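You operate a simulated robot arm through the tools that you are given. There is no shell and no other tool. Be economical: measure what you need, move in short steps, check, and stop when the job is done.

Carry out the task below with a simulated two-armed robot. There is one attempt and no reset: what you move stays moved.

## Task
Screw the cap back on the canister on the top of the white table.

It is judged by the outcome, as a careful person would: the job done as asked, and still so three seconds after it is handed in. It fails if anything else is knocked over, pushed out of place, dropped, spilled or broken. Lids that push on must go on centred and level and be pressed home; caps that screw on are set level and turned clockwise until they are tight.

## Robot
Two 7-joint arms with two-finger parallel grippers on one trunk, on a base that drives. Base frame: it is fixed to the floor where the robot stands at the start and does not move with it; the origin is under the middle of the robot, x ahead of it, y to its left, z up; the surface under the hand at the start is at about z = 860. Lengths are in mm, angles in rad, forces in N, time in s.
The left shoulder is at the start at [184, 178, 1056], the right one opposite. Payload 4.4 kg a hand.
Tool frame (each hand has its own): the origin (TCP) lies between the finger pads and is the grasp point; the fingertips stand 23 mm ahead of it; z points along the fingers, y is the line along which they close. Largest opening 94 mm; finger width 38, thickness 10; the body of the gripper, 54 by 96 mm, starts 39 mm behind the TCP.
Orientation is that of the tool frame in the base frame, as [roll, pitch, yaw] about the fixed x, y, z axes, in that order (R = Rz(yaw) Ry(pitch) Rx(roll)). With the fingers straight down and closing along the base's y, the tool's x points along the base's -x, its y along +y and its z along -z.

## Interface
- The arms move only by the tool drive_tool. It takes "left_moves", "right_moves" or both (then of equal length, played together; a hand with none holds still); each is one flat list of numbers, 7 for each row, row after row: the shift along the tool's x, y, z in mm, then the turn, a rotation vector about the tool's x, y, z in rad, then the gripper command, from -1 (shut) to 1 (fully open), values between in proportion. In form: [tx, ty, tz, wx, wy, wz, hand, tx, ty, tz, wx, wy, wz, hand, ...]. A call has 1 to 12 rows; each row shifts and turns the commanded pose from where the row before left it, along the tool's axes as they then stand. A row lasts 0.2 s, in which the tool goes at most 50 mm and 0.15 rad; a call with a longer step from one row to the next is refused whole, and so is a gripper value outside its range. Where a pose cannot be reached the arm comes as near as it can. A force on the tool above 40 N (or 10 N above the force at the start of the call, whichever is more), or a blocked arm, ends the call early, and 0.2 s more pass. The fingers move at their own pace (about 72 mm/s each) and stop on an object; they squeeze with about 31 N. The grip force told is the motor's: it shows also when the fingers shut on nothing. Time passes only in rows, and 0.2 s behind the last, so rows that do not move let the fingers close. It gives the time, the measured TCP pose, the force on the tool (base axes), the opening and the grip force at its end, in the units of the frame above (readings bear some noise), with the torque about the TCP (base axes, N m) and any sound that the robot's microphone picked up.
- Cameras (640 x 400 px; columns grow to the right, rows downward): "scene" is now at [328.4, 19.6, 1204.6]; the picture's right is [0.14, -0.99, 0.01], its down [-0.39, -0.06, -0.92] and it looks along [0.91, 0.12, -0.39] (base axes); focal length 214 px, centre (320, 200). "left" rides on the left gripper at [87, -16, -75] in its tool frame; the picture's right is [0.18, 0.98, 0.00], its down [-0.58, 0.11, -0.81] and it looks along [-0.79, 0.15, 0.59] (tool axes); focal length 243 px, centre (320, 200). "right" rides on the right gripper at [87, 16, -75] in its tool frame; the picture's right is [-0.18, 0.98, 0.00], its down [-0.58, -0.11, -0.81] and it looks along [-0.79, -0.15, 0.59] (tool axes); focal length 243 px, centre (320, 200). There is no depth. A picture from a camera that has moved, and an enlarged one, comes with that camera's place and axes in the base frame and with its lens.
- capture(camera): a new picture of that camera. It takes no simulated time.
- lift_body(by): slides the trunk up (or, below 0, down) by that many mm; the arms and the scene camera ride with it, the base frame stays. It gives what a move gives, with no picture.
- drive_base(legs): drives the robot by 1 to 6 legs, each [ahead, left, turn to the left] in mm, mm and rad, along the robot's own axes; the way and the turn of a leg run together, so that a leg with both is an arc; at most 1500 mm and 3.142 rad a leg. The arms and the cameras ride along, it lands a little off, and it stops where it bumps. It gives what a move gives.
- head_to(pan, tilt): turns the head with the scene camera to pan (to the left, within 1.396 rad either way) and tilt (down, from -0.506 to 1.204), counted from straight ahead of the robot. It gives what a move gives.
- close_up(camera, box): a new picture of the part [left, top, right, bottom] of that camera's present view, enlarged. It takes no simulated time.
- job_done(): hands the job in; it is judged then, once.

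Go step by step. Nothing tells you exact positions but the pictures and the camera data: compare them with the known pose of the tool, close in by small moves and look again before you grip or let go. The budget is 120 turns and 92 pictures, counting those below and the enlarged ones. Unless the task says otherwise, let go and move clear before handing in, and close with one line.

The tools are called as name(argument=value, ...) on one line, values as JSON. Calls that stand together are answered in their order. drive_tool: Moves the arms, as the interface text tells. Its arguments: {"type":"object","properties":{"left_moves":{"type":"array","items":{"type":"number"}},"right_moves":{"type":"array","items":{"type":"number"}}},"required":[]} The other tools are called the same way: lift_body (by) slides the trunk up or down; drive_base (legs) drives the base; head_to (pan, tilt) turns the head that bears the scene camera; capture (camera) takes a picture; close_up (camera, box) takes an enlarged picture of a part of a camera's view; job_done () hands the job in.

At the start:

```text
clock: 0.0
left_position: [413.1, 167.2, 1218.8]
left_tool_rot: [-3.134, 0.021, -3.12]
left_ft_force: [0.0, 0.1, -0.2]
left_torque: [0.01, -0.01, -0.03]
left_width: 93.6
left_gripper_force: 0.1
right_position: [461.4, -229.7, 1175.0]
right_tool_rot: [-3.135, 0.018, -3.13]
right_ft_force: [-0.2, -0.3, 0.4]
right_torque: [-0.02, -0.02, 0.0]
right_width: 94.1
right_gripper_force: 0.0
trunk travel left (down, up): [-75.0, 313.0]
robot x, y, heading: [3.3, 0.7, 0.01]
head pan, tilt: [0.127, 0.415]
```

scene: 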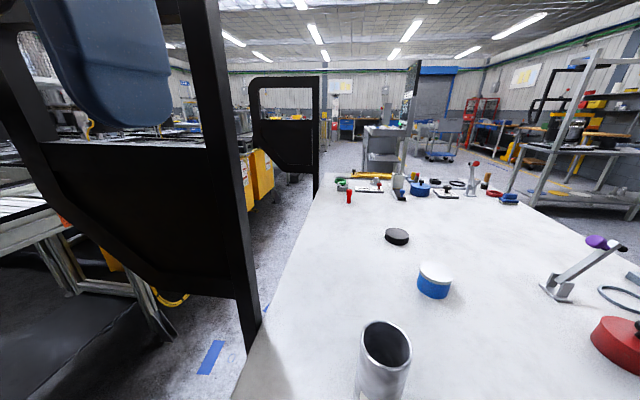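
right: 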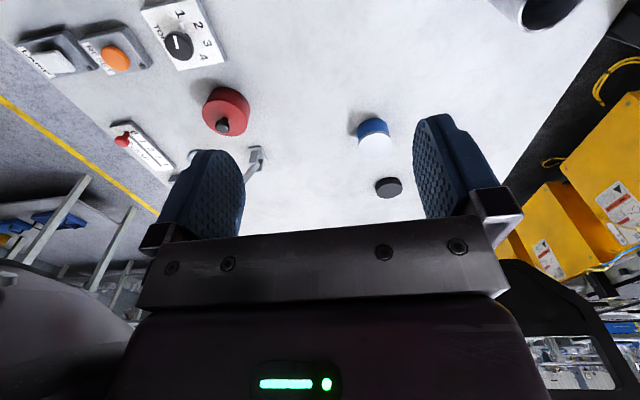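
left: 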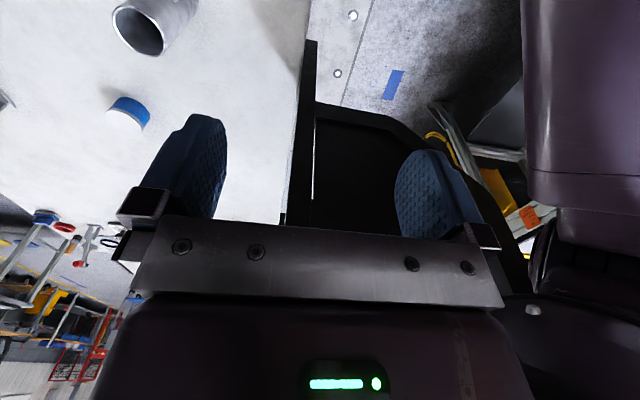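

I see a steel cylinder near the robot, a blue/white short jar and a dark disc. I'll look closer to tell which is canister and which is cap.

close_up(camera="scene", box=[320, 200, 480, 400])

close_up(camera="scene", box=[320, 150, 640, 350])

```text
2.00 times, centred on (400, 300) of scene
camera zoom: at [328.4, 19.6, 1204.6], right [0.14, -0.99, 0.01], down [-0.39, -0.06, -0.92], along [0.91, 0.12, -0.39], focal length 429 px, centre (160, 0)
```

zoom: 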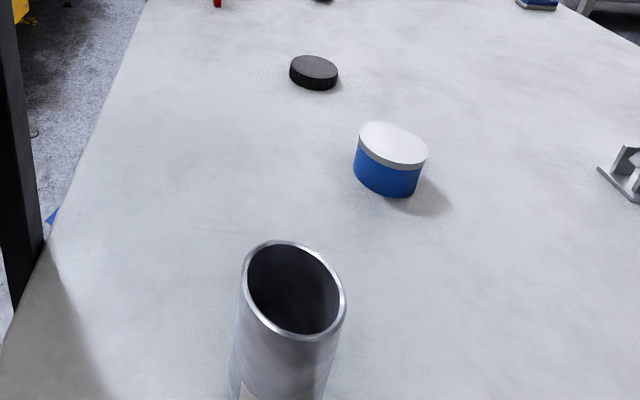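

```text
2.00 times, centred on (480, 250) of scene
camera zoom: at [328.4, 19.6, 1204.6], right [0.14, -0.99, 0.01], down [-0.39, -0.06, -0.92], along [0.91, 0.12, -0.39], focal length 429 px, centre (0, 100)
```

zoom: 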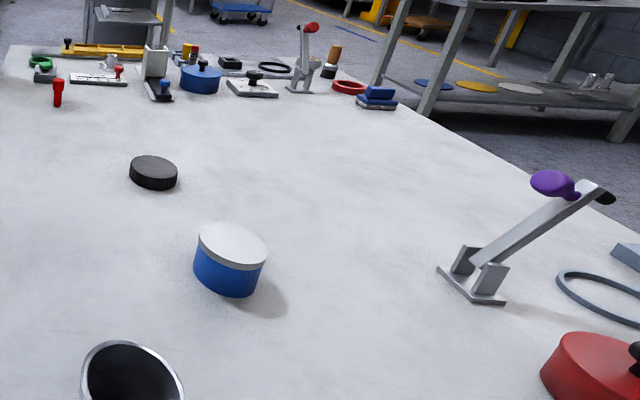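

The steel canister is open at the near edge; the black knurled disc is probably its cap. I'll tilt the head down to view them fully.

head_to(pan=-0.15, tilt=0.9)

capture(camera="scene")

```text
clock: 0.9
left_position: [415.8, 166.7, 1218.3]
left_tool_rot: [-3.136, 0.02, -3.108]
left_ft_force: [-0.7, 0.1, -0.5]
left_torque: [-0.01, 0.0, -0.02]
left_width: 94.0
left_gripper_force: 0.1
right_position: [466.5, -231.2, 1172.3]
right_tool_rot: [-3.14, 0.014, -3.128]
right_ft_force: [0.2, 0.5, -0.2]
right_torque: [-0.03, 0.01, 0.01]
right_width: 93.9
right_gripper_force: 0.0
trunk travel left (down, up): [-75.0, 313.0]
robot x, y, heading: [-0.8, 0.2, 0.012]
head pan, tilt: [-0.15, 0.901]
```

```text
86 pictures are left
camera scene: at [315.8, -6.4, 1161.9], right [-0.14, -0.99, 0.0], down [-0.77, 0.1, -0.63], along [0.63, -0.09, -0.78], focal length 214 px, centre (320, 200)
```

scene: 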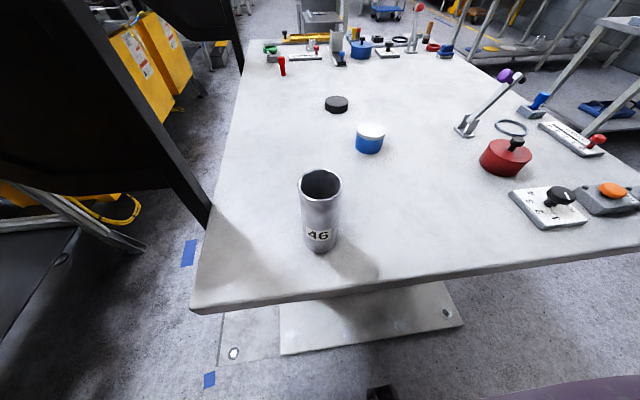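

close_up(camera="scene", box=[280, 80, 400, 160])

close_up(camera="scene", box=[265, 160, 385, 260])

close_up(camera="scene", box=[250, 20, 470, 90])

```text
5.00 times, centred on (340, 120) of scene
camera zoom: at [315.8, -6.4, 1161.9], right [-0.14, -0.99, 0.0], down [-0.77, 0.1, -0.63], along [0.63, -0.09, -0.78], focal length 1072 px, centre (220, 600)
```

zoom: 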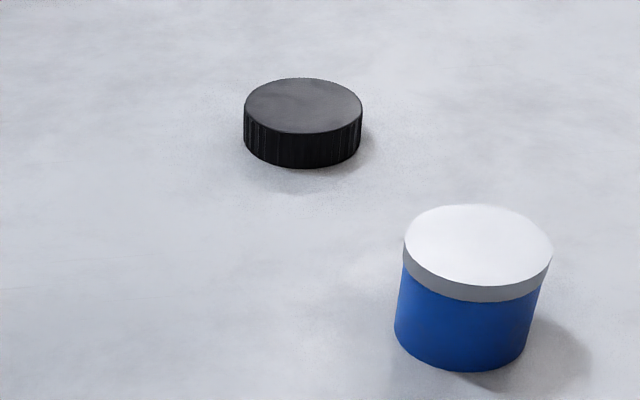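

```text
4.00 times, centred on (325, 210) of scene
camera zoom: at [315.8, -6.4, 1161.9], right [-0.14, -0.99, 0.0], down [-0.77, 0.1, -0.63], along [0.63, -0.09, -0.78], focal length 858 px, centre (300, 160)
```

zoom: 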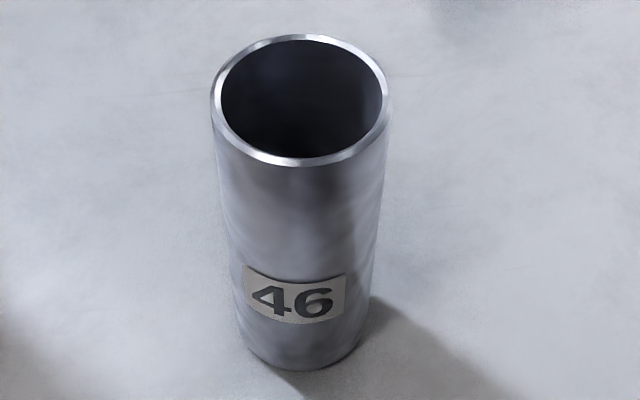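

```text
2.91 times, centred on (360, 55) of scene
camera zoom: at [315.8, -6.4, 1161.9], right [-0.14, -0.99, 0.0], down [-0.77, 0.1, -0.63], along [0.63, -0.09, -0.78], focal length 624 px, centre (204, 622)
```

zoom: 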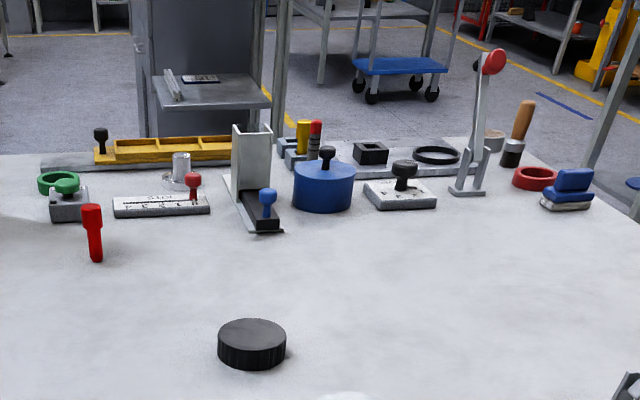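

The black knurled cap is at about (865,-125), and the open steel canister "46" stands at about (470,-28) with its rim near z≈1000. I'll bring the right hand above the cap.

drive_tool(right_moves=[-40, 10.6, 15, 0, 0, 0, 1, -40, 10.6, 15, 0, 0, 0, 1, -40, 10.6, 15, 0, 0, 0, 1, -40, 10.6, 15, 0, 0, 0, 1, -40, 10.6, 15, 0, 0, 0, 1, -40, 10.6, 15, 0, 0, 0, 1, -40, 10.6, 15, 0, 0, 0, 1, -40, 10.6, 15, 0, 0, 0, 1, -40, 10.6, 15, 0, 0, 0, 1, -10, 0, 15, 0, 0, 0, 1, 0, 0, 0, 0, 0, 0, 1])

capture(camera="right")

capture(camera="scene")

```text
clock: 3.3
left_position: [416.7, 166.2, 1218.6]
left_tool_rot: [-3.135, 0.021, -3.106]
left_ft_force: [0.9, -0.7, -0.2]
left_torque: [-0.01, -0.02, 0.0]
left_width: 93.9
left_gripper_force: 0.0
right_position: [839.4, -131.2, 1022.3]
right_tool_rot: [-3.139, 0.015, -3.128]
right_ft_force: [0.5, 0.3, 0.2]
right_torque: [-0.01, 0.0, -0.01]
right_width: 93.9
right_gripper_force: 0.0
trunk travel left (down, up): [-75.0, 313.0]
robot x, y, heading: [-1.4, -3.0, 0.016]
head pan, tilt: [-0.15, 0.901]
```

```text
82 pictures are left
camera right: at [751.4, -115.7, 1096.0], right [0.17, 0.99, 0.0], down [0.57, -0.1, 0.81], along [0.8, -0.14, -0.58], focal length 243 px, centre (320, 200)
```

right: 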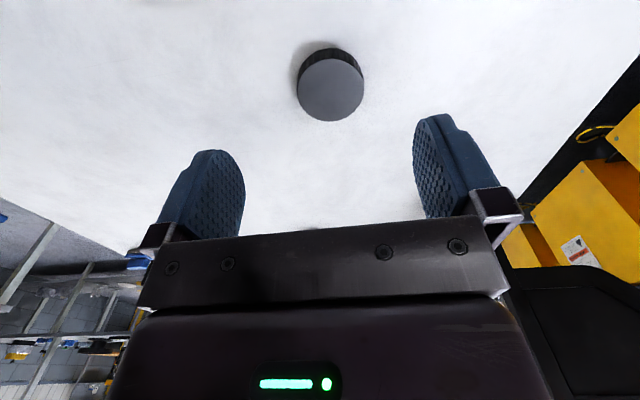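

```text
81 pictures are left
camera scene: at [316.0, -6.6, 1161.6], right [-0.14, -0.99, 0.0], down [-0.77, 0.11, -0.63], along [0.63, -0.09, -0.78], focal length 214 px, centre (320, 200)
```

scene: 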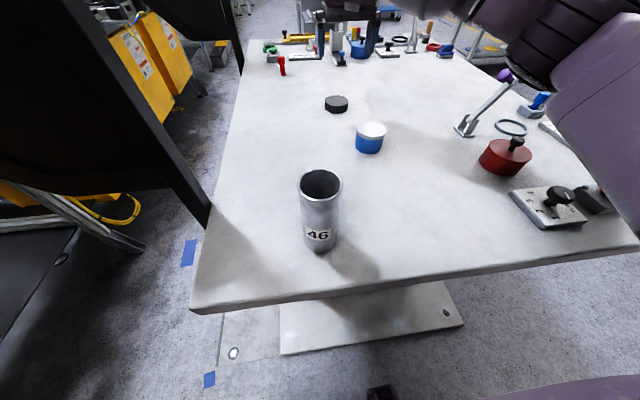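

Cap seen at about (874,-127). I'll centre above it and pre-turn the hand counter-clockwise to leave room for screwing.

drive_tool(right_moves=[-17, 2, 20, 0, 0, 0, 1, -17, 2, 30, 0, 0, 0, 1, 0, 0, 0, 0, 0, -0.15, 1, 0, 0, 0, 0, 0, -0.15, 1, 0, 0, 0, 0, 0, -0.15, 1, 0, 0, 0, 0, 0, -0.15, 1, 0, 0, 0, 0, 0, -0.15, 1, 0, 0, 0, 0, 0, -0.15, 1, 0, 0, 0, 0, 0, -0.15, 1, 0, 0, 0, 0, 0, -0.15, 1, 0, 0, 0, 0, 0, -0.15, 1, 0, 0, 0, 0, 0, 0, 1])

capture(camera="right")

capture(camera="scene")

```text
clock: 5.9
left_position: [415.3, 166.0, 1217.9]
left_tool_rot: [-3.134, 0.019, -3.107]
left_ft_force: [0.6, -0.7, 0.5]
left_torque: [0.02, -0.01, 0.01]
left_width: 94.1
left_gripper_force: 0.1
right_position: [872.3, -127.2, 975.2]
right_tool_rot: [-3.133, 0.011, -2.578]
right_ft_force: [0.3, -0.1, 0.0]
right_torque: [0.01, 0.01, 0.03]
right_width: 94.2
right_gripper_force: 0.0
right hand out of reach, approached as far as the arm can: row 7, 8, 9, 10, 11
trunk travel left (down, up): [-75.0, 313.0]
robot x, y, heading: [-1.9, 1.2, 0.015]
head pan, tilt: [-0.15, 0.901]
```

```text
80 pictures are left
camera right: at [790.1, -159.1, 1049.3], right [-0.37, 0.93, -0.01], down [0.54, 0.22, 0.81], along [0.76, 0.3, -0.58], focal length 243 px, centre (320, 200)
```

right: 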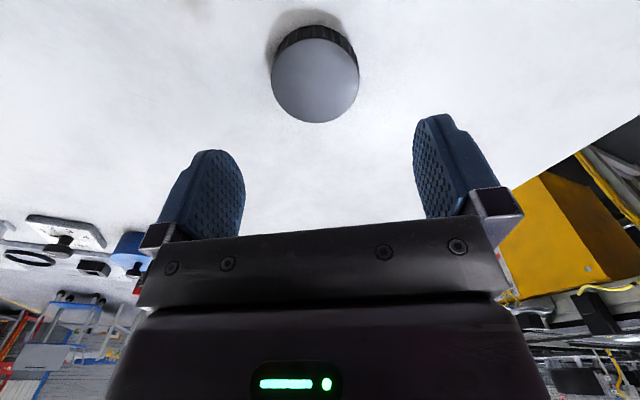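

```text
79 pictures are left
camera scene: at [315.9, -6.5, 1161.6], right [-0.14, -0.99, 0.0], down [-0.77, 0.11, -0.63], along [0.63, -0.09, -0.78], focal length 214 px, centre (320, 200)
```

scene: 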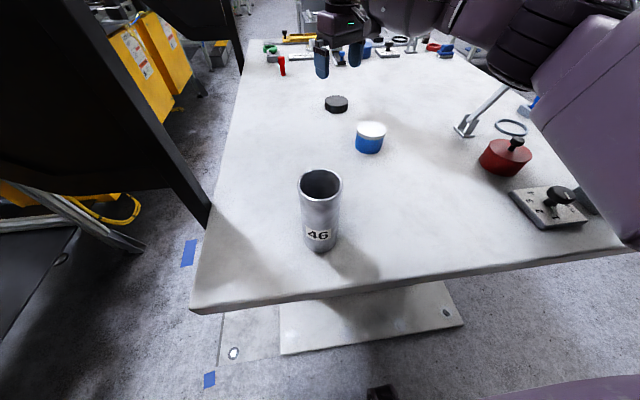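

The cap refines to about (875,-129). The wrist limit is near here, leaving lots of clockwise range. I'll centre and go down partway.

drive_tool(right_moves=[-1, -3.5, 0, 0, 0, 0, 1, 0, 0, 30, 0, 0, 0, 1, 0, 0, 25, 0, 0, 0, 1, 0, 0, 0, 0, 0, 0, 1])

capture(camera="right")

```text
clock: 6.9
left_position: [416.3, 165.9, 1218.0]
left_tool_rot: [-3.134, 0.02, -3.108]
left_ft_force: [-0.5, -0.3, 0.4]
left_torque: [-0.01, 0.01, -0.04]
left_width: 93.9
left_gripper_force: 0.0
right_position: [876.8, -129.0, 920.9]
right_tool_rot: [-3.134, 0.01, -2.578]
right_ft_force: [-0.1, -0.3, -0.2]
right_torque: [-0.03, -0.01, -0.01]
right_width: 94.3
right_gripper_force: 0.0
trunk travel left (down, up): [-75.0, 313.0]
robot x, y, heading: [-2.0, -0.9, 0.017]
head pan, tilt: [-0.15, 0.901]
```

```text
78 pictures are left
camera right: at [795.0, -161.6, 995.4], right [-0.37, 0.93, -0.01], down [0.54, 0.22, 0.81], along [0.76, 0.3, -0.58], focal length 243 px, centre (320, 200)
```

right: 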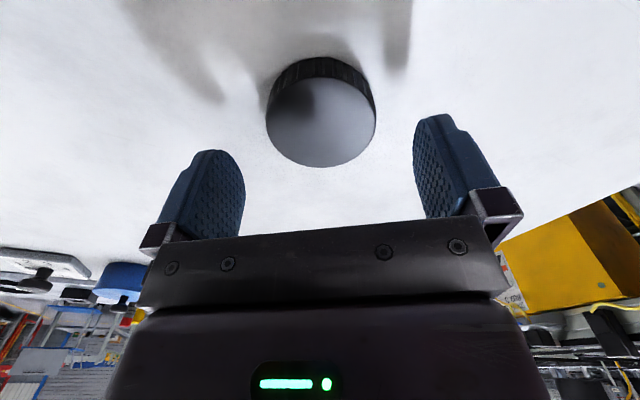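

drive_tool(right_moves=[1, 0, 15, 0, 0, 0, 1, 0, 0, 12, 0, 0, 0, 1, 0, 0, 5, 0, 0, 0, 1, 0, 0, 0, 0, 0, 0, 1])

capture(camera="right")

close_up(camera="scene", box=[280, 60, 400, 135])

```text
clock: 7.9
left_position: [415.9, 166.8, 1218.2]
left_tool_rot: [-3.134, 0.02, -3.106]
left_ft_force: [-0.5, 0.4, -1.0]
left_torque: [0.0, -0.02, 0.02]
left_width: 93.9
left_gripper_force: 0.0
right_position: [876.8, -128.9, 891.4]
right_tool_rot: [-3.133, 0.01, -2.576]
right_ft_force: [0.5, 0.1, 0.1]
right_torque: [-0.01, -0.01, -0.01]
right_width: 93.8
right_gripper_force: 0.1
trunk travel left (down, up): [-75.0, 313.0]
robot x, y, heading: [-0.8, -2.6, 0.015]
head pan, tilt: [-0.15, 0.901]
```

```text
77 pictures are left
camera right: at [794.1, -161.9, 964.1], right [-0.37, 0.93, -0.01], down [0.54, 0.22, 0.81], along [0.76, 0.3, -0.58], focal length 243 px, centre (320, 200)
```

right: 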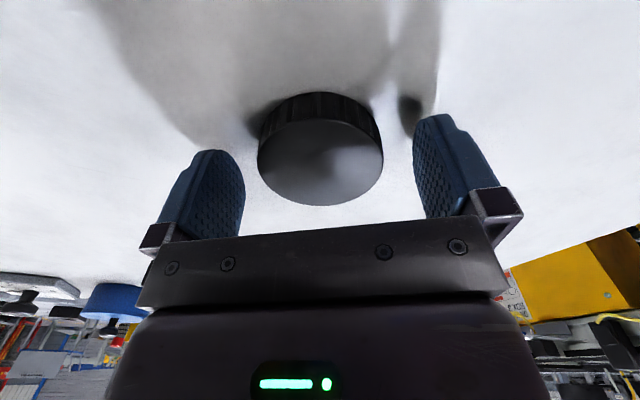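

```text
5.33 times, centred on (340, 98) of scene
camera zoom: at [315.9, -6.5, 1161.6], right [-0.14, -0.99, 0.0], down [-0.77, 0.11, -0.63], along [0.63, -0.09, -0.78], focal length 1144 px, centre (213, 747)
```

zoom: 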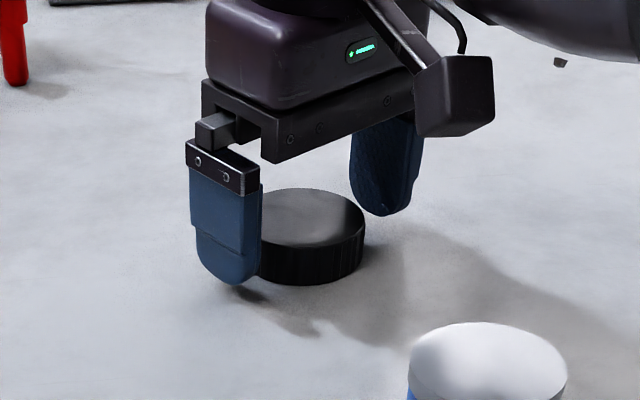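

Well straddled. A small correction, 3 mm further down, then close.

drive_tool(right_moves=[2.5, 0, 3, 0, 0, 0, 1, 0, 0, 0, 0, 0, 0, 1, 0, 0, 0, 0, 0, 0, -1, 0, 0, 0, 0, 0, 0, -1, 0, 0, 0, 0, 0, 0, -1])

capture(camera="right")

close_up(camera="scene", box=[280, 60, 400, 135])

```text
clock: 9.1
left_position: [416.0, 165.7, 1218.7]
left_tool_rot: [-3.134, 0.019, -3.107]
left_ft_force: [-0.1, 0.0, -0.8]
left_torque: [-0.02, 0.0, -0.03]
left_width: 94.2
left_gripper_force: 0.0
right_position: [872.8, -130.7, 886.6]
right_tool_rot: [-3.131, 0.009, -2.579]
right_ft_force: [-0.3, -0.4, 0.4]
right_torque: [0.01, -0.01, 0.01]
right_width: 62.7
right_gripper_force: 31.1
trunk travel left (down, up): [-75.0, 313.0]
robot x, y, heading: [1.4, 1.5, 0.012]
head pan, tilt: [-0.15, 0.901]
```

```text
75 pictures are left
camera right: at [791.6, -163.2, 960.7], right [-0.37, 0.93, -0.01], down [0.54, 0.22, 0.81], along [0.76, 0.3, -0.58], focal length 243 px, centre (320, 200)
```

right: 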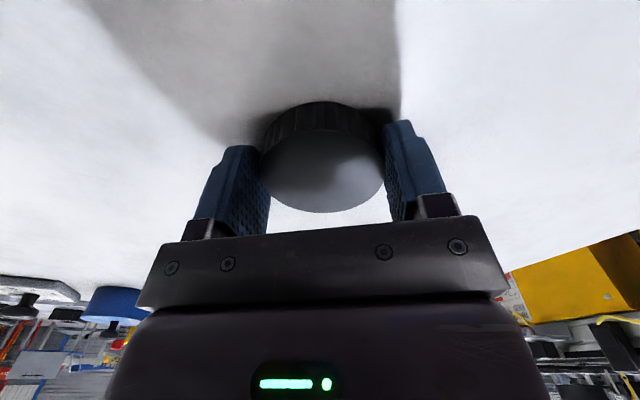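

```text
5.33 times, centred on (340, 98) of scene
camera zoom: at [315.9, -6.4, 1161.6], right [-0.14, -0.99, 0.0], down [-0.77, 0.11, -0.63], along [0.63, -0.09, -0.78], focal length 1144 px, centre (213, 747)
```

zoom: 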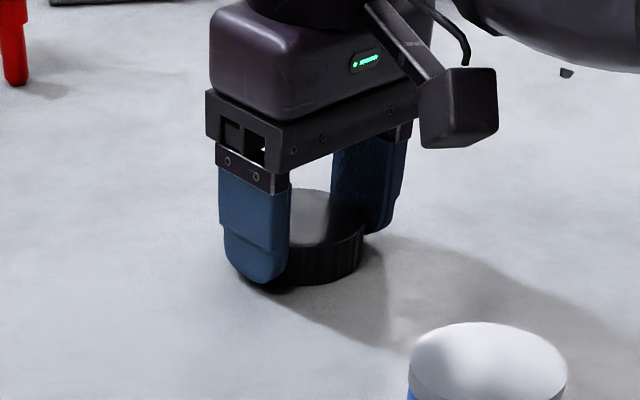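

Cap held (62.7 mm). I'll lift it.

drive_tool(right_moves=[0, 0, -10, 0, 0, 0, -1, 0, 0, -40, 0, 0, 0, -1, 0, 0, -50, 0, 0, 0, -1, 0, 0, -50, 0, 0, 0, -1, 0, 0, -50, 0, 0, 0, -1, 0, 0, 0, 0, 0, 0, -1])

capture(camera="scene")

capture(camera="right")

```text
clock: 10.5
left_position: [417.0, 166.5, 1218.5]
left_tool_rot: [-3.136, 0.02, -3.106]
left_ft_force: [0.3, 0.5, 0.1]
left_torque: [0.0, -0.01, 0.01]
left_width: 94.2
left_gripper_force: 0.1
right_position: [872.2, -130.4, 1007.9]
right_tool_rot: [-3.132, 0.009, -2.58]
right_ft_force: [-0.2, 0.4, -0.5]
right_torque: [0.0, -0.02, -0.01]
right_width: 62.3
right_gripper_force: 30.8
right hand out of reach, approached as far as the arm can: row 4, 5
trunk travel left (down, up): [-75.0, 313.0]
robot x, y, heading: [-0.4, 2.6, 0.013]
head pan, tilt: [-0.15, 0.901]
```

```text
73 pictures are left
camera scene: at [315.9, -6.4, 1161.5], right [-0.14, -0.99, 0.0], down [-0.77, 0.1, -0.63], along [0.63, -0.09, -0.78], focal length 214 px, centre (320, 200)
```

scene: 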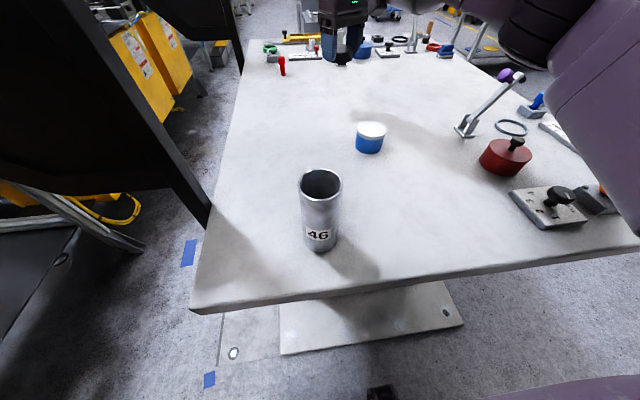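

```text
72 pictures are left
camera right: at [790.0, -161.9, 1081.6], right [-0.37, 0.93, -0.01], down [0.54, 0.22, 0.81], along [0.76, 0.29, -0.58], focal length 243 px, centre (320, 200)
```

right: 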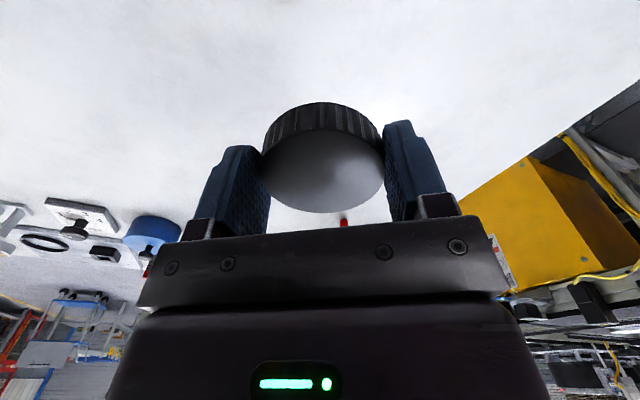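

Now retract the hand, raise it above the canister's height, and then back the base by 150 mm.

drive_tool(right_moves=[31, 19.5, -20, 0, 0, 0, -1, 31, 19.5, -30, 0, 0, 0, -1, 31, 19.5, -30, 0, 0, 0, -1, 0, 0, -20, 0, 0, 0, -1, 0, 0, 0, 0, 0, 0, -1])

drive_base(legs=[[-150, 0, 0]])

capture(camera="scene")

capture(camera="left")

```text
clock: 11.7
left_position: [416.1, 167.0, 1218.1]
left_tool_rot: [-3.134, 0.019, -3.107]
left_ft_force: [-0.2, 0.0, -1.0]
left_torque: [0.01, 0.0, 0.0]
left_width: 93.9
left_gripper_force: 0.0
right_position: [757.5, -130.8, 1106.5]
right_tool_rot: [-3.133, 0.01, -2.577]
right_ft_force: [0.0, 0.6, -0.4]
right_torque: [-0.01, 0.01, -0.02]
right_width: 62.6
right_gripper_force: 31.2
trunk travel left (down, up): [-75.0, 313.0]
robot x, y, heading: [1.4, 0.0, 0.016]
head pan, tilt: [-0.15, 0.901]
```

```text
clock: 13.1
left_position: [283.8, 163.5, 1210.5]
left_tool_rot: [-3.138, 0.002, -3.111]
left_ft_force: [-0.1, 1.4, 0.0]
left_torque: [0.03, 0.01, -0.03]
left_width: 93.8
left_gripper_force: 0.1
right_position: [623.5, -132.7, 1094.3]
right_tool_rot: [-3.141, -0.001, -2.575]
right_ft_force: [0.6, -0.3, -0.5]
right_torque: [0.02, 0.02, -0.02]
right_width: 62.4
right_gripper_force: 30.3
trunk travel left (down, up): [-75.0, 313.0]
robot x, y, heading: [-153.1, -0.6, 0.019]
head pan, tilt: [-0.15, 0.901]
```

```text
71 pictures are left
camera scene: at [182.2, -9.4, 1156.9], right [-0.13, -0.99, 0.0], down [-0.78, 0.1, -0.62], along [0.62, -0.08, -0.78], focal length 214 px, centre (320, 200)
```

scene: 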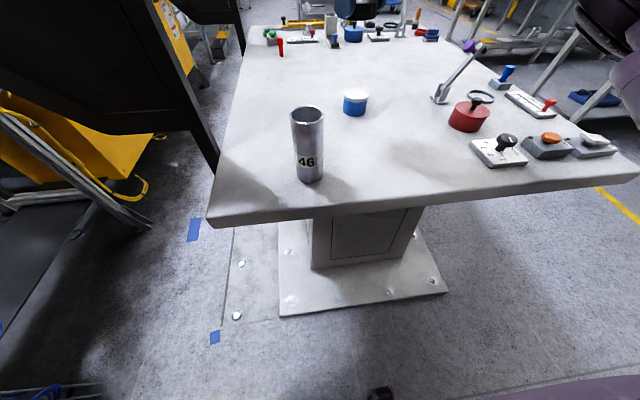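

```text
70 pictures are left
camera left: at [197.9, 143.8, 1285.4], right [-0.21, 0.98, 0.0], down [0.58, 0.13, 0.81], along [0.79, 0.17, -0.59], focal length 243 px, centre (320, 200)
```

left: 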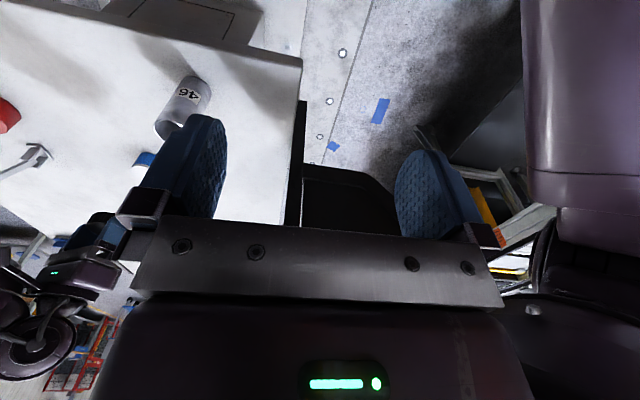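

Let it settle and look again to locate the canister.

drive_tool(right_moves=[0, 0, 0, 0, 0, 0, -1, 0, 0, 0, 0, 0, 0, -1, 0, 0, 0, 0, 0, 0, -1])

close_up(camera="scene", box=[230, 80, 390, 200])

close_up(camera="scene", box=[260, 90, 360, 190])

```text
clock: 13.9
left_position: [282.4, 162.4, 1212.0]
left_tool_rot: [-3.137, 0.004, -3.112]
left_ft_force: [0.0, 0.2, 0.0]
left_torque: [0.01, 0.02, 0.01]
left_width: 93.9
left_gripper_force: 0.1
right_position: [623.8, -131.9, 1095.6]
right_tool_rot: [3.141, 0.0, -2.577]
right_ft_force: [0.6, 0.7, -0.8]
right_torque: [0.0, 0.02, 0.02]
right_width: 62.6
right_gripper_force: 31.6
trunk travel left (down, up): [-75.0, 313.0]
robot x, y, heading: [-147.5, -2.0, 0.016]
head pan, tilt: [-0.15, 0.901]
```

```text
3.33 times, centred on (310, 140) of scene
camera zoom: at [182.2, -9.4, 1157.1], right [-0.13, -0.99, 0.0], down [-0.78, 0.1, -0.62], along [0.62, -0.08, -0.78], focal length 715 px, centre (353, 400)
```

zoom: 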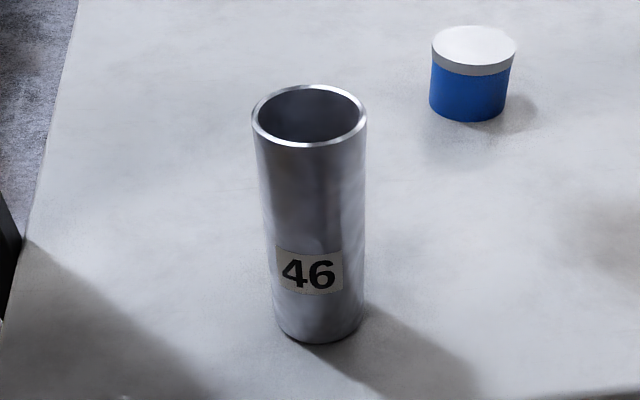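

```text
4.00 times, centred on (310, 140) of scene
camera zoom: at [182.2, -9.4, 1157.1], right [-0.13, -0.99, 0.0], down [-0.78, 0.1, -0.62], along [0.62, -0.08, -0.78], focal length 858 px, centre (360, 440)
```

zoom: 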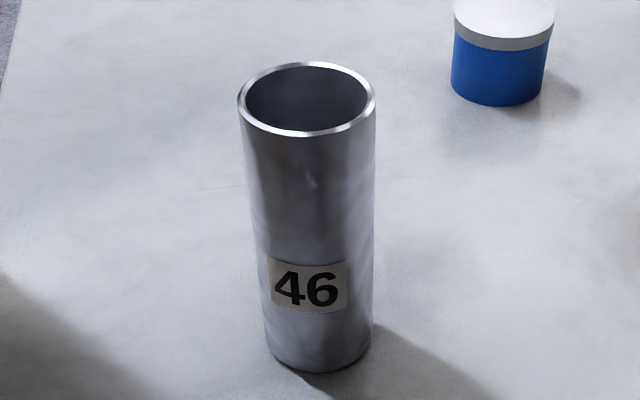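

Canister is at about (477,-28), rim near z≈990, diameter ≈50. I'll carry the cap over it at a safe height and look with both other cameras.

drive_tool(right_moves=[13.7, 33.3, 0, 0, 0, 0, -1, 13.7, 33.3, 0, 0, 0, 0, -1, 13.7, 33.3, 5, 0, 0, 0, -1, 13.7, 33.3, 15, 0, 0, 0, -1, 13.7, 33.3, 15, 0, 0, 0, -1, 0, 0, 0, 0, 0, 0, -1, 0, 0, 0, 0, 0, 0, -1])

capture(camera="scene")

capture(camera="left")

capture(camera="right")

```text
clock: 15.5
left_position: [282.2, 162.5, 1211.8]
left_tool_rot: [-3.138, 0.002, -3.113]
left_ft_force: [-0.1, 0.4, 0.5]
left_torque: [-0.01, 0.05, -0.02]
left_width: 94.2
left_gripper_force: 0.2
right_position: [475.6, -29.0, 1059.6]
right_tool_rot: [-3.14, 0.002, -2.576]
right_ft_force: [1.2, -0.4, -0.5]
right_torque: [0.02, 0.01, 0.01]
right_width: 62.6
right_gripper_force: 30.9
trunk travel left (down, up): [-75.0, 313.0]
robot x, y, heading: [-146.8, -3.6, 0.016]
head pan, tilt: [-0.15, 0.901]
```

```text
67 pictures are left
camera scene: at [182.1, -9.3, 1157.1], right [-0.13, -0.99, 0.0], down [-0.78, 0.1, -0.62], along [0.62, -0.08, -0.78], focal length 214 px, centre (320, 200)
```

scene: 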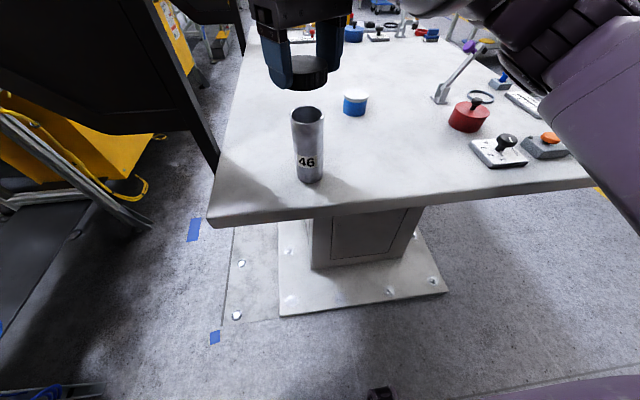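

```text
66 pictures are left
camera left: at [197.6, 143.9, 1285.8], right [-0.21, 0.98, 0.0], down [0.57, 0.13, 0.81], along [0.79, 0.17, -0.59], focal length 243 px, centre (320, 200)
```

left: 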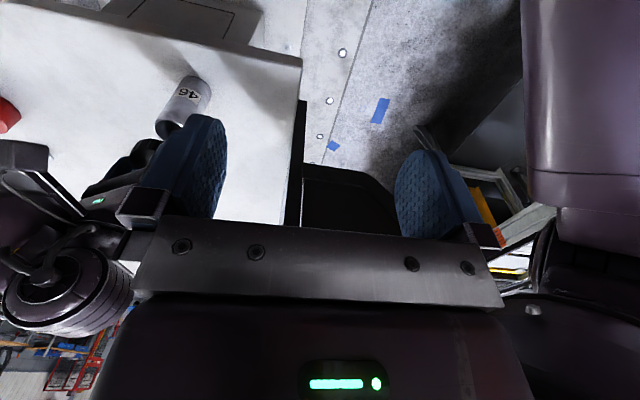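

```text
65 pictures are left
camera right: at [394.5, -62.0, 1134.4], right [-0.37, 0.93, 0.0], down [0.55, 0.22, 0.81], along [0.75, 0.3, -0.59], focal length 243 px, centre (320, 200)
```

right: 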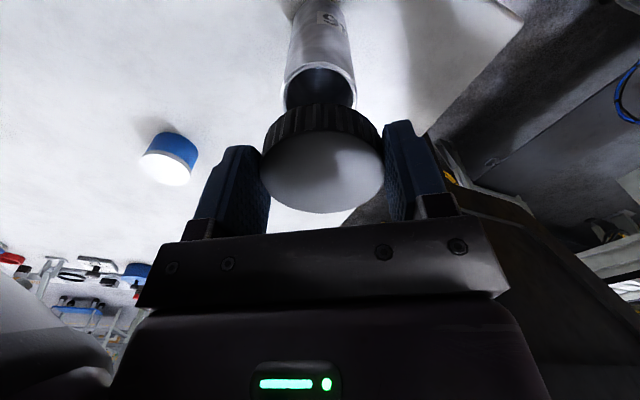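

Roughly aligned. I'll bring the left wrist camera to a side-on viewpoint for measuring alignment.

drive_tool(left_moves=[-19.5, -19, 43, 0, 0, 0, 1, -19.5, -19, 43, 0, 0, 0, 1, -19.5, -19, 43, 0, 0, 0, 1, -19.5, -19, 43, 0, 0, 0, 1, 0, 0, 0, 0, 0, 0.145, 1, 0, 0, 0, 0, 0, 0.145, 1, 0, 0, 0, 0, 0, 0.145, 1, 0, 0, 0, 0, 0, 0.145, 1, 0, 0, 0, 0, 0, 0.145, 1, 0, 0, 0, 0, 0, 0.145, 1, 0, 0, 0, 0, 0, 0.145, 1, 0, 0, 0, 0, 0, 0, 1])

capture(camera="left")

capture(camera="scene")

```text
refused: row 1 steps farther than a row can; nothing moved
```

```text
64 pictures are left
camera left: at [197.6, 143.9, 1285.8], right [-0.21, 0.98, 0.0], down [0.57, 0.13, 0.81], along [0.79, 0.17, -0.59], focal length 243 px, centre (320, 200)
```

left: 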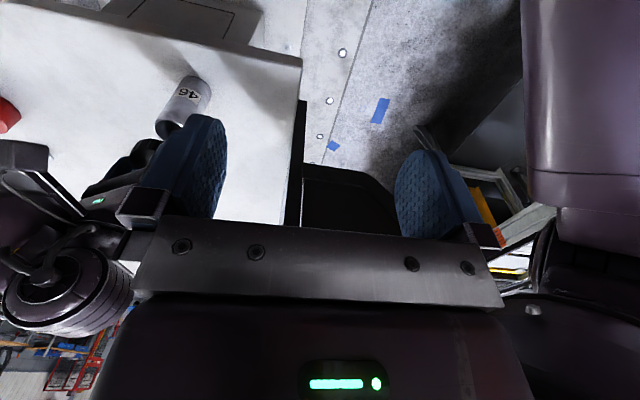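

```text
63 pictures are left
camera scene: at [182.1, -9.3, 1157.1], right [-0.13, -0.99, 0.0], down [-0.78, 0.1, -0.62], along [0.62, -0.08, -0.78], focal length 214 px, centre (320, 200)
```

scene: 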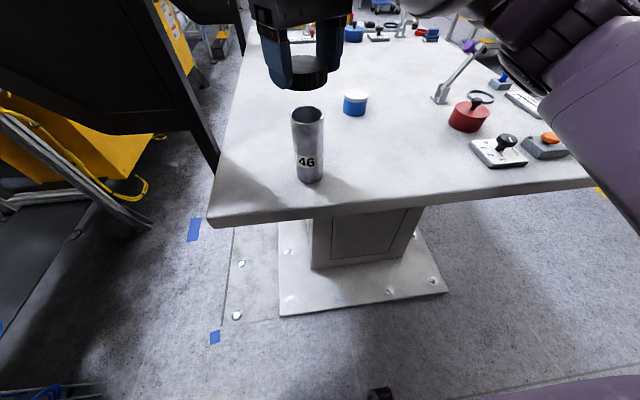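

The step was 51 mm, just too long; I'll resend it with shorter steps.

drive_tool(left_moves=[-19.5, -19, 40, 0, 0, 0, 1, -19.5, -19, 40, 0, 0, 0, 1, -19.5, -19, 40, 0, 0, 0, 1, -19.5, -19, 40, 0, 0, 0, 1, 0, 0, 0, 0, 0, 0.145, 1, 0, 0, 0, 0, 0, 0.145, 1, 0, 0, 0, 0, 0, 0.145, 1, 0, 0, 0, 0, 0, 0.145, 1, 0, 0, 0, 0, 0, 0.145, 1, 0, 0, 0, 0, 0, 0.145, 1, 0, 0, 0, 0, 0, 0.145, 1, 0, 0, 0, 0, 0, 0, 1])

capture(camera="left")

```text
clock: 18.1
left_position: [364.1, 87.2, 1051.7]
left_tool_rot: [3.138, 0.005, 2.154]
left_ft_force: [0.1, -0.1, -0.1]
left_torque: [0.02, -0.02, 0.01]
left_width: 94.0
left_gripper_force: 0.0
right_position: [474.7, -28.4, 1059.7]
right_tool_rot: [-3.141, -0.001, -2.575]
right_ft_force: [0.6, 0.2, -0.7]
right_torque: [0.02, 0.01, 0.01]
right_width: 62.6
right_gripper_force: 31.6
trunk travel left (down, up): [-75.0, 313.0]
robot x, y, heading: [-144.8, -3.3, 0.016]
head pan, tilt: [-0.15, 0.901]
```

```text
62 pictures are left
camera left: at [303.3, 151.4, 1126.1], right [0.72, 0.7, 0.0], down [0.41, -0.42, 0.81], along [0.56, -0.58, -0.59], focal length 243 px, centre (320, 200)
```

left: 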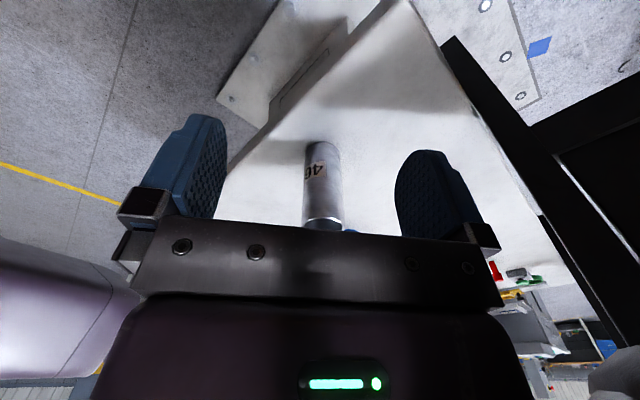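

I need the camera tilted up so the palm doesn't hide the gap.

drive_tool(left_moves=[0, 0, 0, 0, -0.15, 0, 1, 0, 0, 0, 0, -0.15, 0, 1, 0, 0, 0, 0, -0.15, 0, 1, 0, 0, 0, 0, 0, 0, 1])

capture(camera="left")

```text
clock: 19.1
left_position: [364.1, 86.4, 1053.1]
left_tool_rot: [3.141, 0.455, 2.155]
left_ft_force: [-0.4, 0.1, -0.1]
left_torque: [0.0, 0.0, 0.0]
left_width: 94.1
left_gripper_force: 0.0
right_position: [476.1, -29.2, 1060.2]
right_tool_rot: [-3.141, -0.001, -2.576]
right_ft_force: [0.8, -0.3, -1.3]
right_torque: [0.0, 0.0, 0.0]
right_width: 62.3
right_gripper_force: 30.9
trunk travel left (down, up): [-75.0, 313.0]
robot x, y, heading: [-148.4, 0.3, 0.017]
head pan, tilt: [-0.15, 0.901]
```

```text
61 pictures are left
camera left: at [290.0, 170.0, 1081.1], right [0.73, 0.68, -0.08], down [0.18, -0.08, 0.98], along [0.66, -0.73, -0.18], focal length 243 px, centre (320, 200)
```

left: 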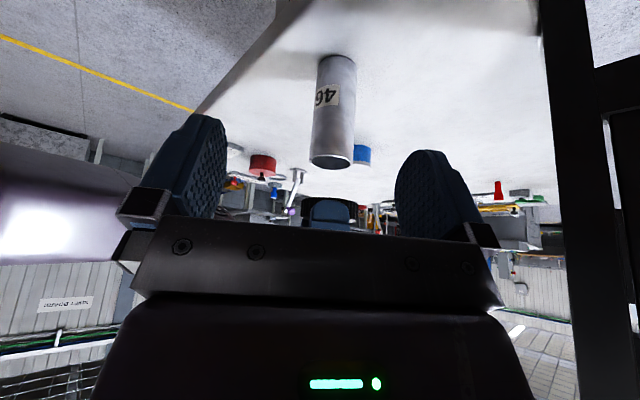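

close_up(camera="left", box=[270, 50, 390, 230])

close_up(camera="scene", box=[250, 50, 370, 190])

```text
2.22 times, centred on (330, 140) of left
camera zoom: at [290.0, 170.0, 1081.1], right [0.73, 0.68, -0.08], down [0.18, -0.08, 0.98], along [0.66, -0.73, -0.18], focal length 539 px, centre (298, 333)
```

zoom: 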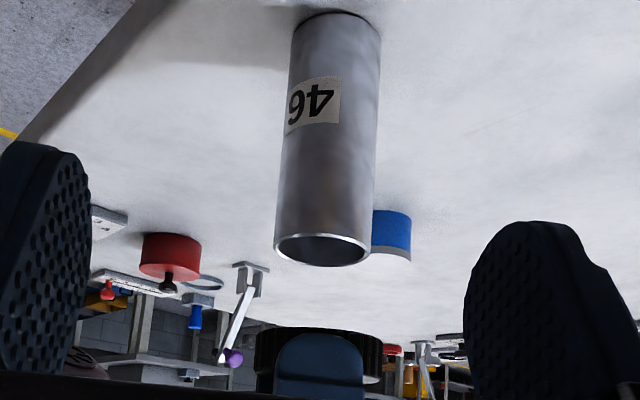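

```text
2.86 times, centred on (310, 120) of scene
camera zoom: at [182.1, -9.6, 1157.1], right [-0.13, -0.99, 0.0], down [-0.78, 0.1, -0.62], along [0.62, -0.08, -0.78], focal length 613 px, centre (349, 429)
```

zoom: 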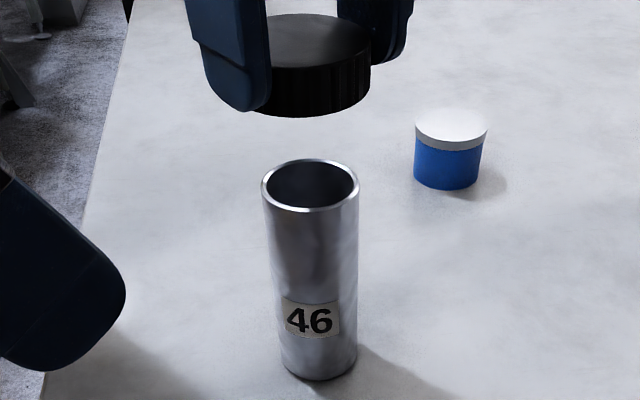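

Triangulating in both images, the cap's axis lies within ~1–2 mm of the canister's axis. I'll lower to just above the rim and check again.

drive_tool(right_moves=[0.4, -0.7, 12, 0, 0, 0, -1, 0, 0, 12, 0, 0, 0, -1, 0, 0, 12, 0, 0, 0, -1, 0, 0, 0, 0, 0, 0, -1])

close_up(camera="left", box=[270, 50, 390, 230])

close_up(camera="scene", box=[250, 80, 370, 190])

close_up(camera="right", box=[240, 0, 400, 220])

```text
clock: 20.1
left_position: [363.8, 86.0, 1052.1]
left_tool_rot: [3.139, 0.453, 2.156]
left_ft_force: [-0.2, 0.3, 0.9]
left_torque: [0.0, 0.02, 0.0]
left_width: 93.9
left_gripper_force: 0.1
right_position: [475.9, -28.7, 1024.1]
right_tool_rot: [-3.141, 0.0, -2.575]
right_ft_force: [-0.2, 0.8, -0.3]
right_torque: [0.01, -0.01, 0.02]
right_width: 62.5
right_gripper_force: 30.3
trunk travel left (down, up): [-75.0, 313.0]
robot x, y, heading: [-146.4, 0.2, 0.016]
head pan, tilt: [-0.15, 0.901]
```

```text
2.22 times, centred on (330, 140) of left
camera zoom: at [289.8, 170.2, 1081.3], right [0.73, 0.68, -0.08], down [0.18, -0.08, 0.98], along [0.66, -0.73, -0.18], focal length 539 px, centre (298, 333)
```

zoom: 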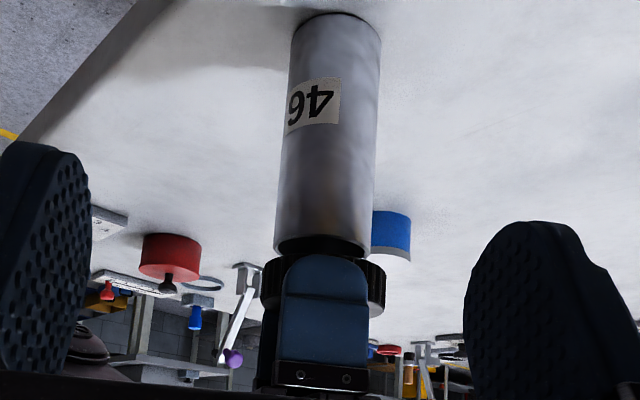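

```text
3.64 times, centred on (310, 135) of scene
camera zoom: at [181.9, -9.4, 1157.3], right [-0.13, -0.99, 0.0], down [-0.78, 0.1, -0.62], along [0.62, -0.08, -0.78], focal length 780 px, centre (356, 436)
```

zoom: 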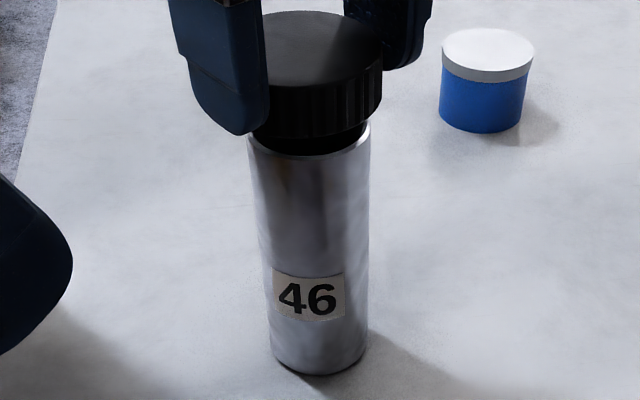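

```text
1.82 times, centred on (320, 110) of right
camera zoom: at [394.8, -62.5, 1098.4], right [-0.37, 0.93, 0.0], down [0.55, 0.22, 0.81], along [0.75, 0.3, -0.59], focal length 441 px, centre (320, 364)
```

zoom: 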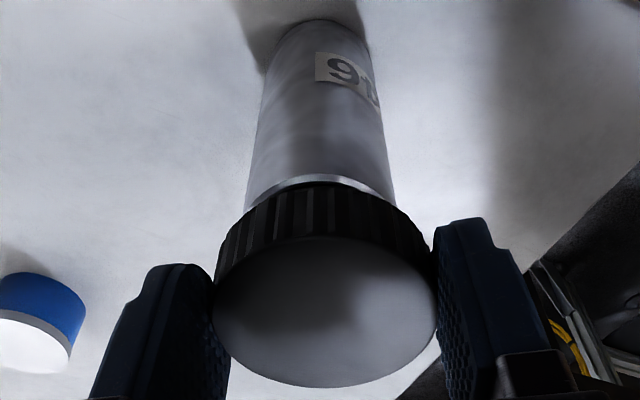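

Nearly centred; I'll correct by (-0.7,-1.4) mm and ease down until contact.

drive_tool(right_moves=[1.3, -0.8, 0, 0, 0, 0, -1, 0, 0, 4, 0, 0, 0, -1, 0, 0, 3, 0, 0, 0, -1, 0, 0, 0, 0, 0, 0, -1])

close_up(camera="left", box=[290, 110, 370, 210])

close_up(camera="scene", box=[270, 80, 350, 140])

```text
clock: 21.1
left_position: [365.3, 86.6, 1052.7]
left_tool_rot: [3.138, 0.453, 2.154]
left_ft_force: [-0.3, -0.4, -0.7]
left_torque: [0.01, -0.03, -0.02]
left_width: 94.1
left_gripper_force: 0.1
right_position: [475.8, -32.2, 1018.8]
right_tool_rot: [-3.141, 0.0, -2.575]
right_ft_force: [0.8, -0.3, 0.2]
right_torque: [0.01, 0.01, -0.03]
right_width: 62.5
right_gripper_force: 31.2
trunk travel left (down, up): [-75.0, 313.0]
robot x, y, heading: [-149.3, 0.6, 0.022]
head pan, tilt: [-0.15, 0.901]
```

```text
4.00 times, centred on (330, 160) of left
camera zoom: at [290.0, 170.2, 1081.1], right [0.73, 0.68, -0.08], down [0.18, -0.08, 0.98], along [0.66, -0.73, -0.18], focal length 970 px, centre (280, 360)
```

zoom: 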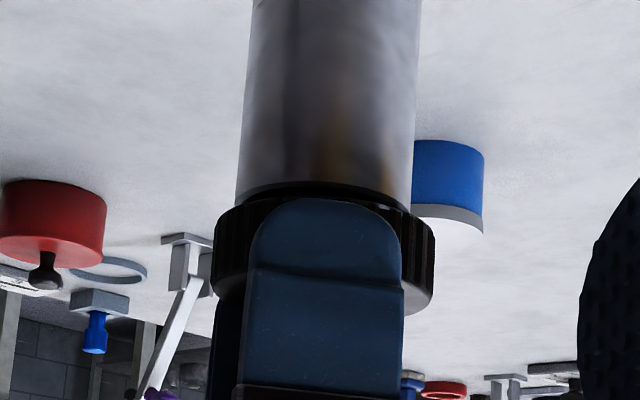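

```text
6.67 times, centred on (310, 110) of scene
camera zoom: at [182.1, -9.4, 1157.1], right [-0.13, -0.99, 0.0], down [-0.78, 0.1, -0.62], along [0.62, -0.08, -0.78], focal length 1430 px, centre (387, 800)
```

zoom: 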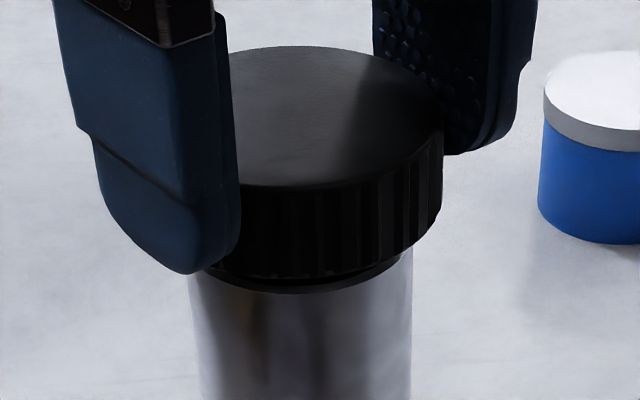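

drive_tool(right_moves=[0.6, 1, 0, 0, 0, 0, -1, 0, 0, 3, 0, 0, 0, -1, 0, 0, 2, 0, 0, 0, -1, 0, 0, 2, 0, 0, 0, -1, 0, 0, 0, 0, 0, 0, -1])

close_up(camera="left", box=[290, 110, 370, 210])

close_up(camera="scene", box=[270, 80, 350, 140])

```text
clock: 22.3
left_position: [362.8, 86.5, 1053.4]
left_tool_rot: [3.139, 0.454, 2.154]
left_ft_force: [-0.3, -0.1, -0.4]
left_torque: [0.03, 0.01, 0.0]
left_width: 93.9
left_gripper_force: 0.0
right_position: [474.5, -29.1, 1011.6]
right_tool_rot: [-3.14, 0.003, -2.577]
right_ft_force: [0.9, -1.9, 16.3]
right_torque: [-0.42, 0.0, 0.04]
right_width: 62.6
right_gripper_force: 31.0
trunk travel left (down, up): [-75.0, 313.0]
robot x, y, heading: [-149.8, -2.6, 0.017]
head pan, tilt: [-0.15, 0.901]
```

```text
4.00 times, centred on (330, 160) of left
camera zoom: at [288.8, 170.1, 1082.3], right [0.73, 0.68, -0.08], down [0.18, -0.08, 0.98], along [0.66, -0.73, -0.18], focal length 970 px, centre (280, 360)
```

zoom: 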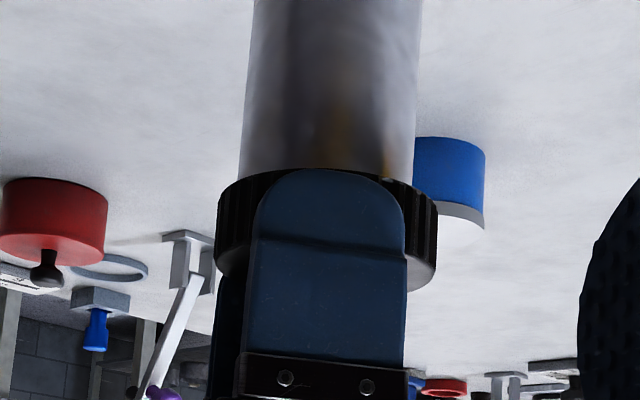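

```text
6.67 times, centred on (310, 110) of scene
camera zoom: at [180.8, -9.5, 1158.0], right [-0.13, -0.99, 0.0], down [-0.78, 0.1, -0.62], along [0.62, -0.08, -0.78], focal length 1430 px, centre (387, 800)
```

zoom: 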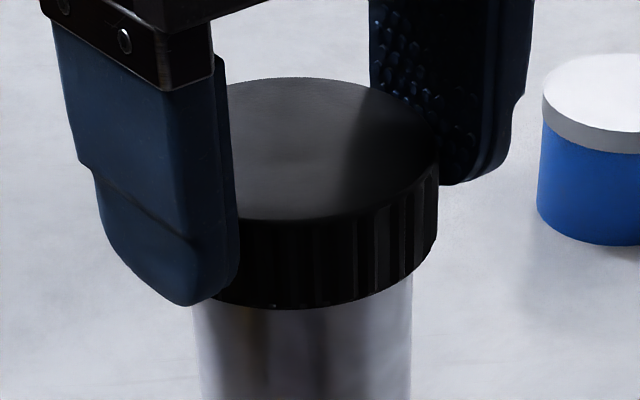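

Contact at the rim at 16 N, with torque showing it touches on the −y side, so the cap is slightly too far to +y. I'll lift, shift −y 1.5 mm, and retry.

drive_tool(right_moves=[0, 0, -3, 0, 0, 0, -1, 0.8, -1.27, 0, 0, 0, 0, -1, 0, 0, 2, 0, 0, 0, -1, 0, 0, 1, 0, 0, 0, -1, 0, 0, 0, 0, 0, 0, -1])

```text
clock: 23.5
left_position: [362.9, 86.4, 1054.0]
left_tool_rot: [3.137, 0.455, 2.154]
left_ft_force: [0.1, 0.1, -0.3]
left_torque: [0.0, -0.01, -0.01]
left_width: 93.8
left_gripper_force: 0.0
right_position: [474.1, -31.9, 1012.4]
right_tool_rot: [-3.142, 0.001, -2.575]
right_ft_force: [-0.5, 0.4, 14.5]
right_torque: [-0.23, 0.1, 0.0]
right_width: 62.4
right_gripper_force: 30.8
trunk travel left (down, up): [-75.0, 313.0]
robot x, y, heading: [-149.5, 0.1, 0.016]
head pan, tilt: [-0.15, 0.901]
```

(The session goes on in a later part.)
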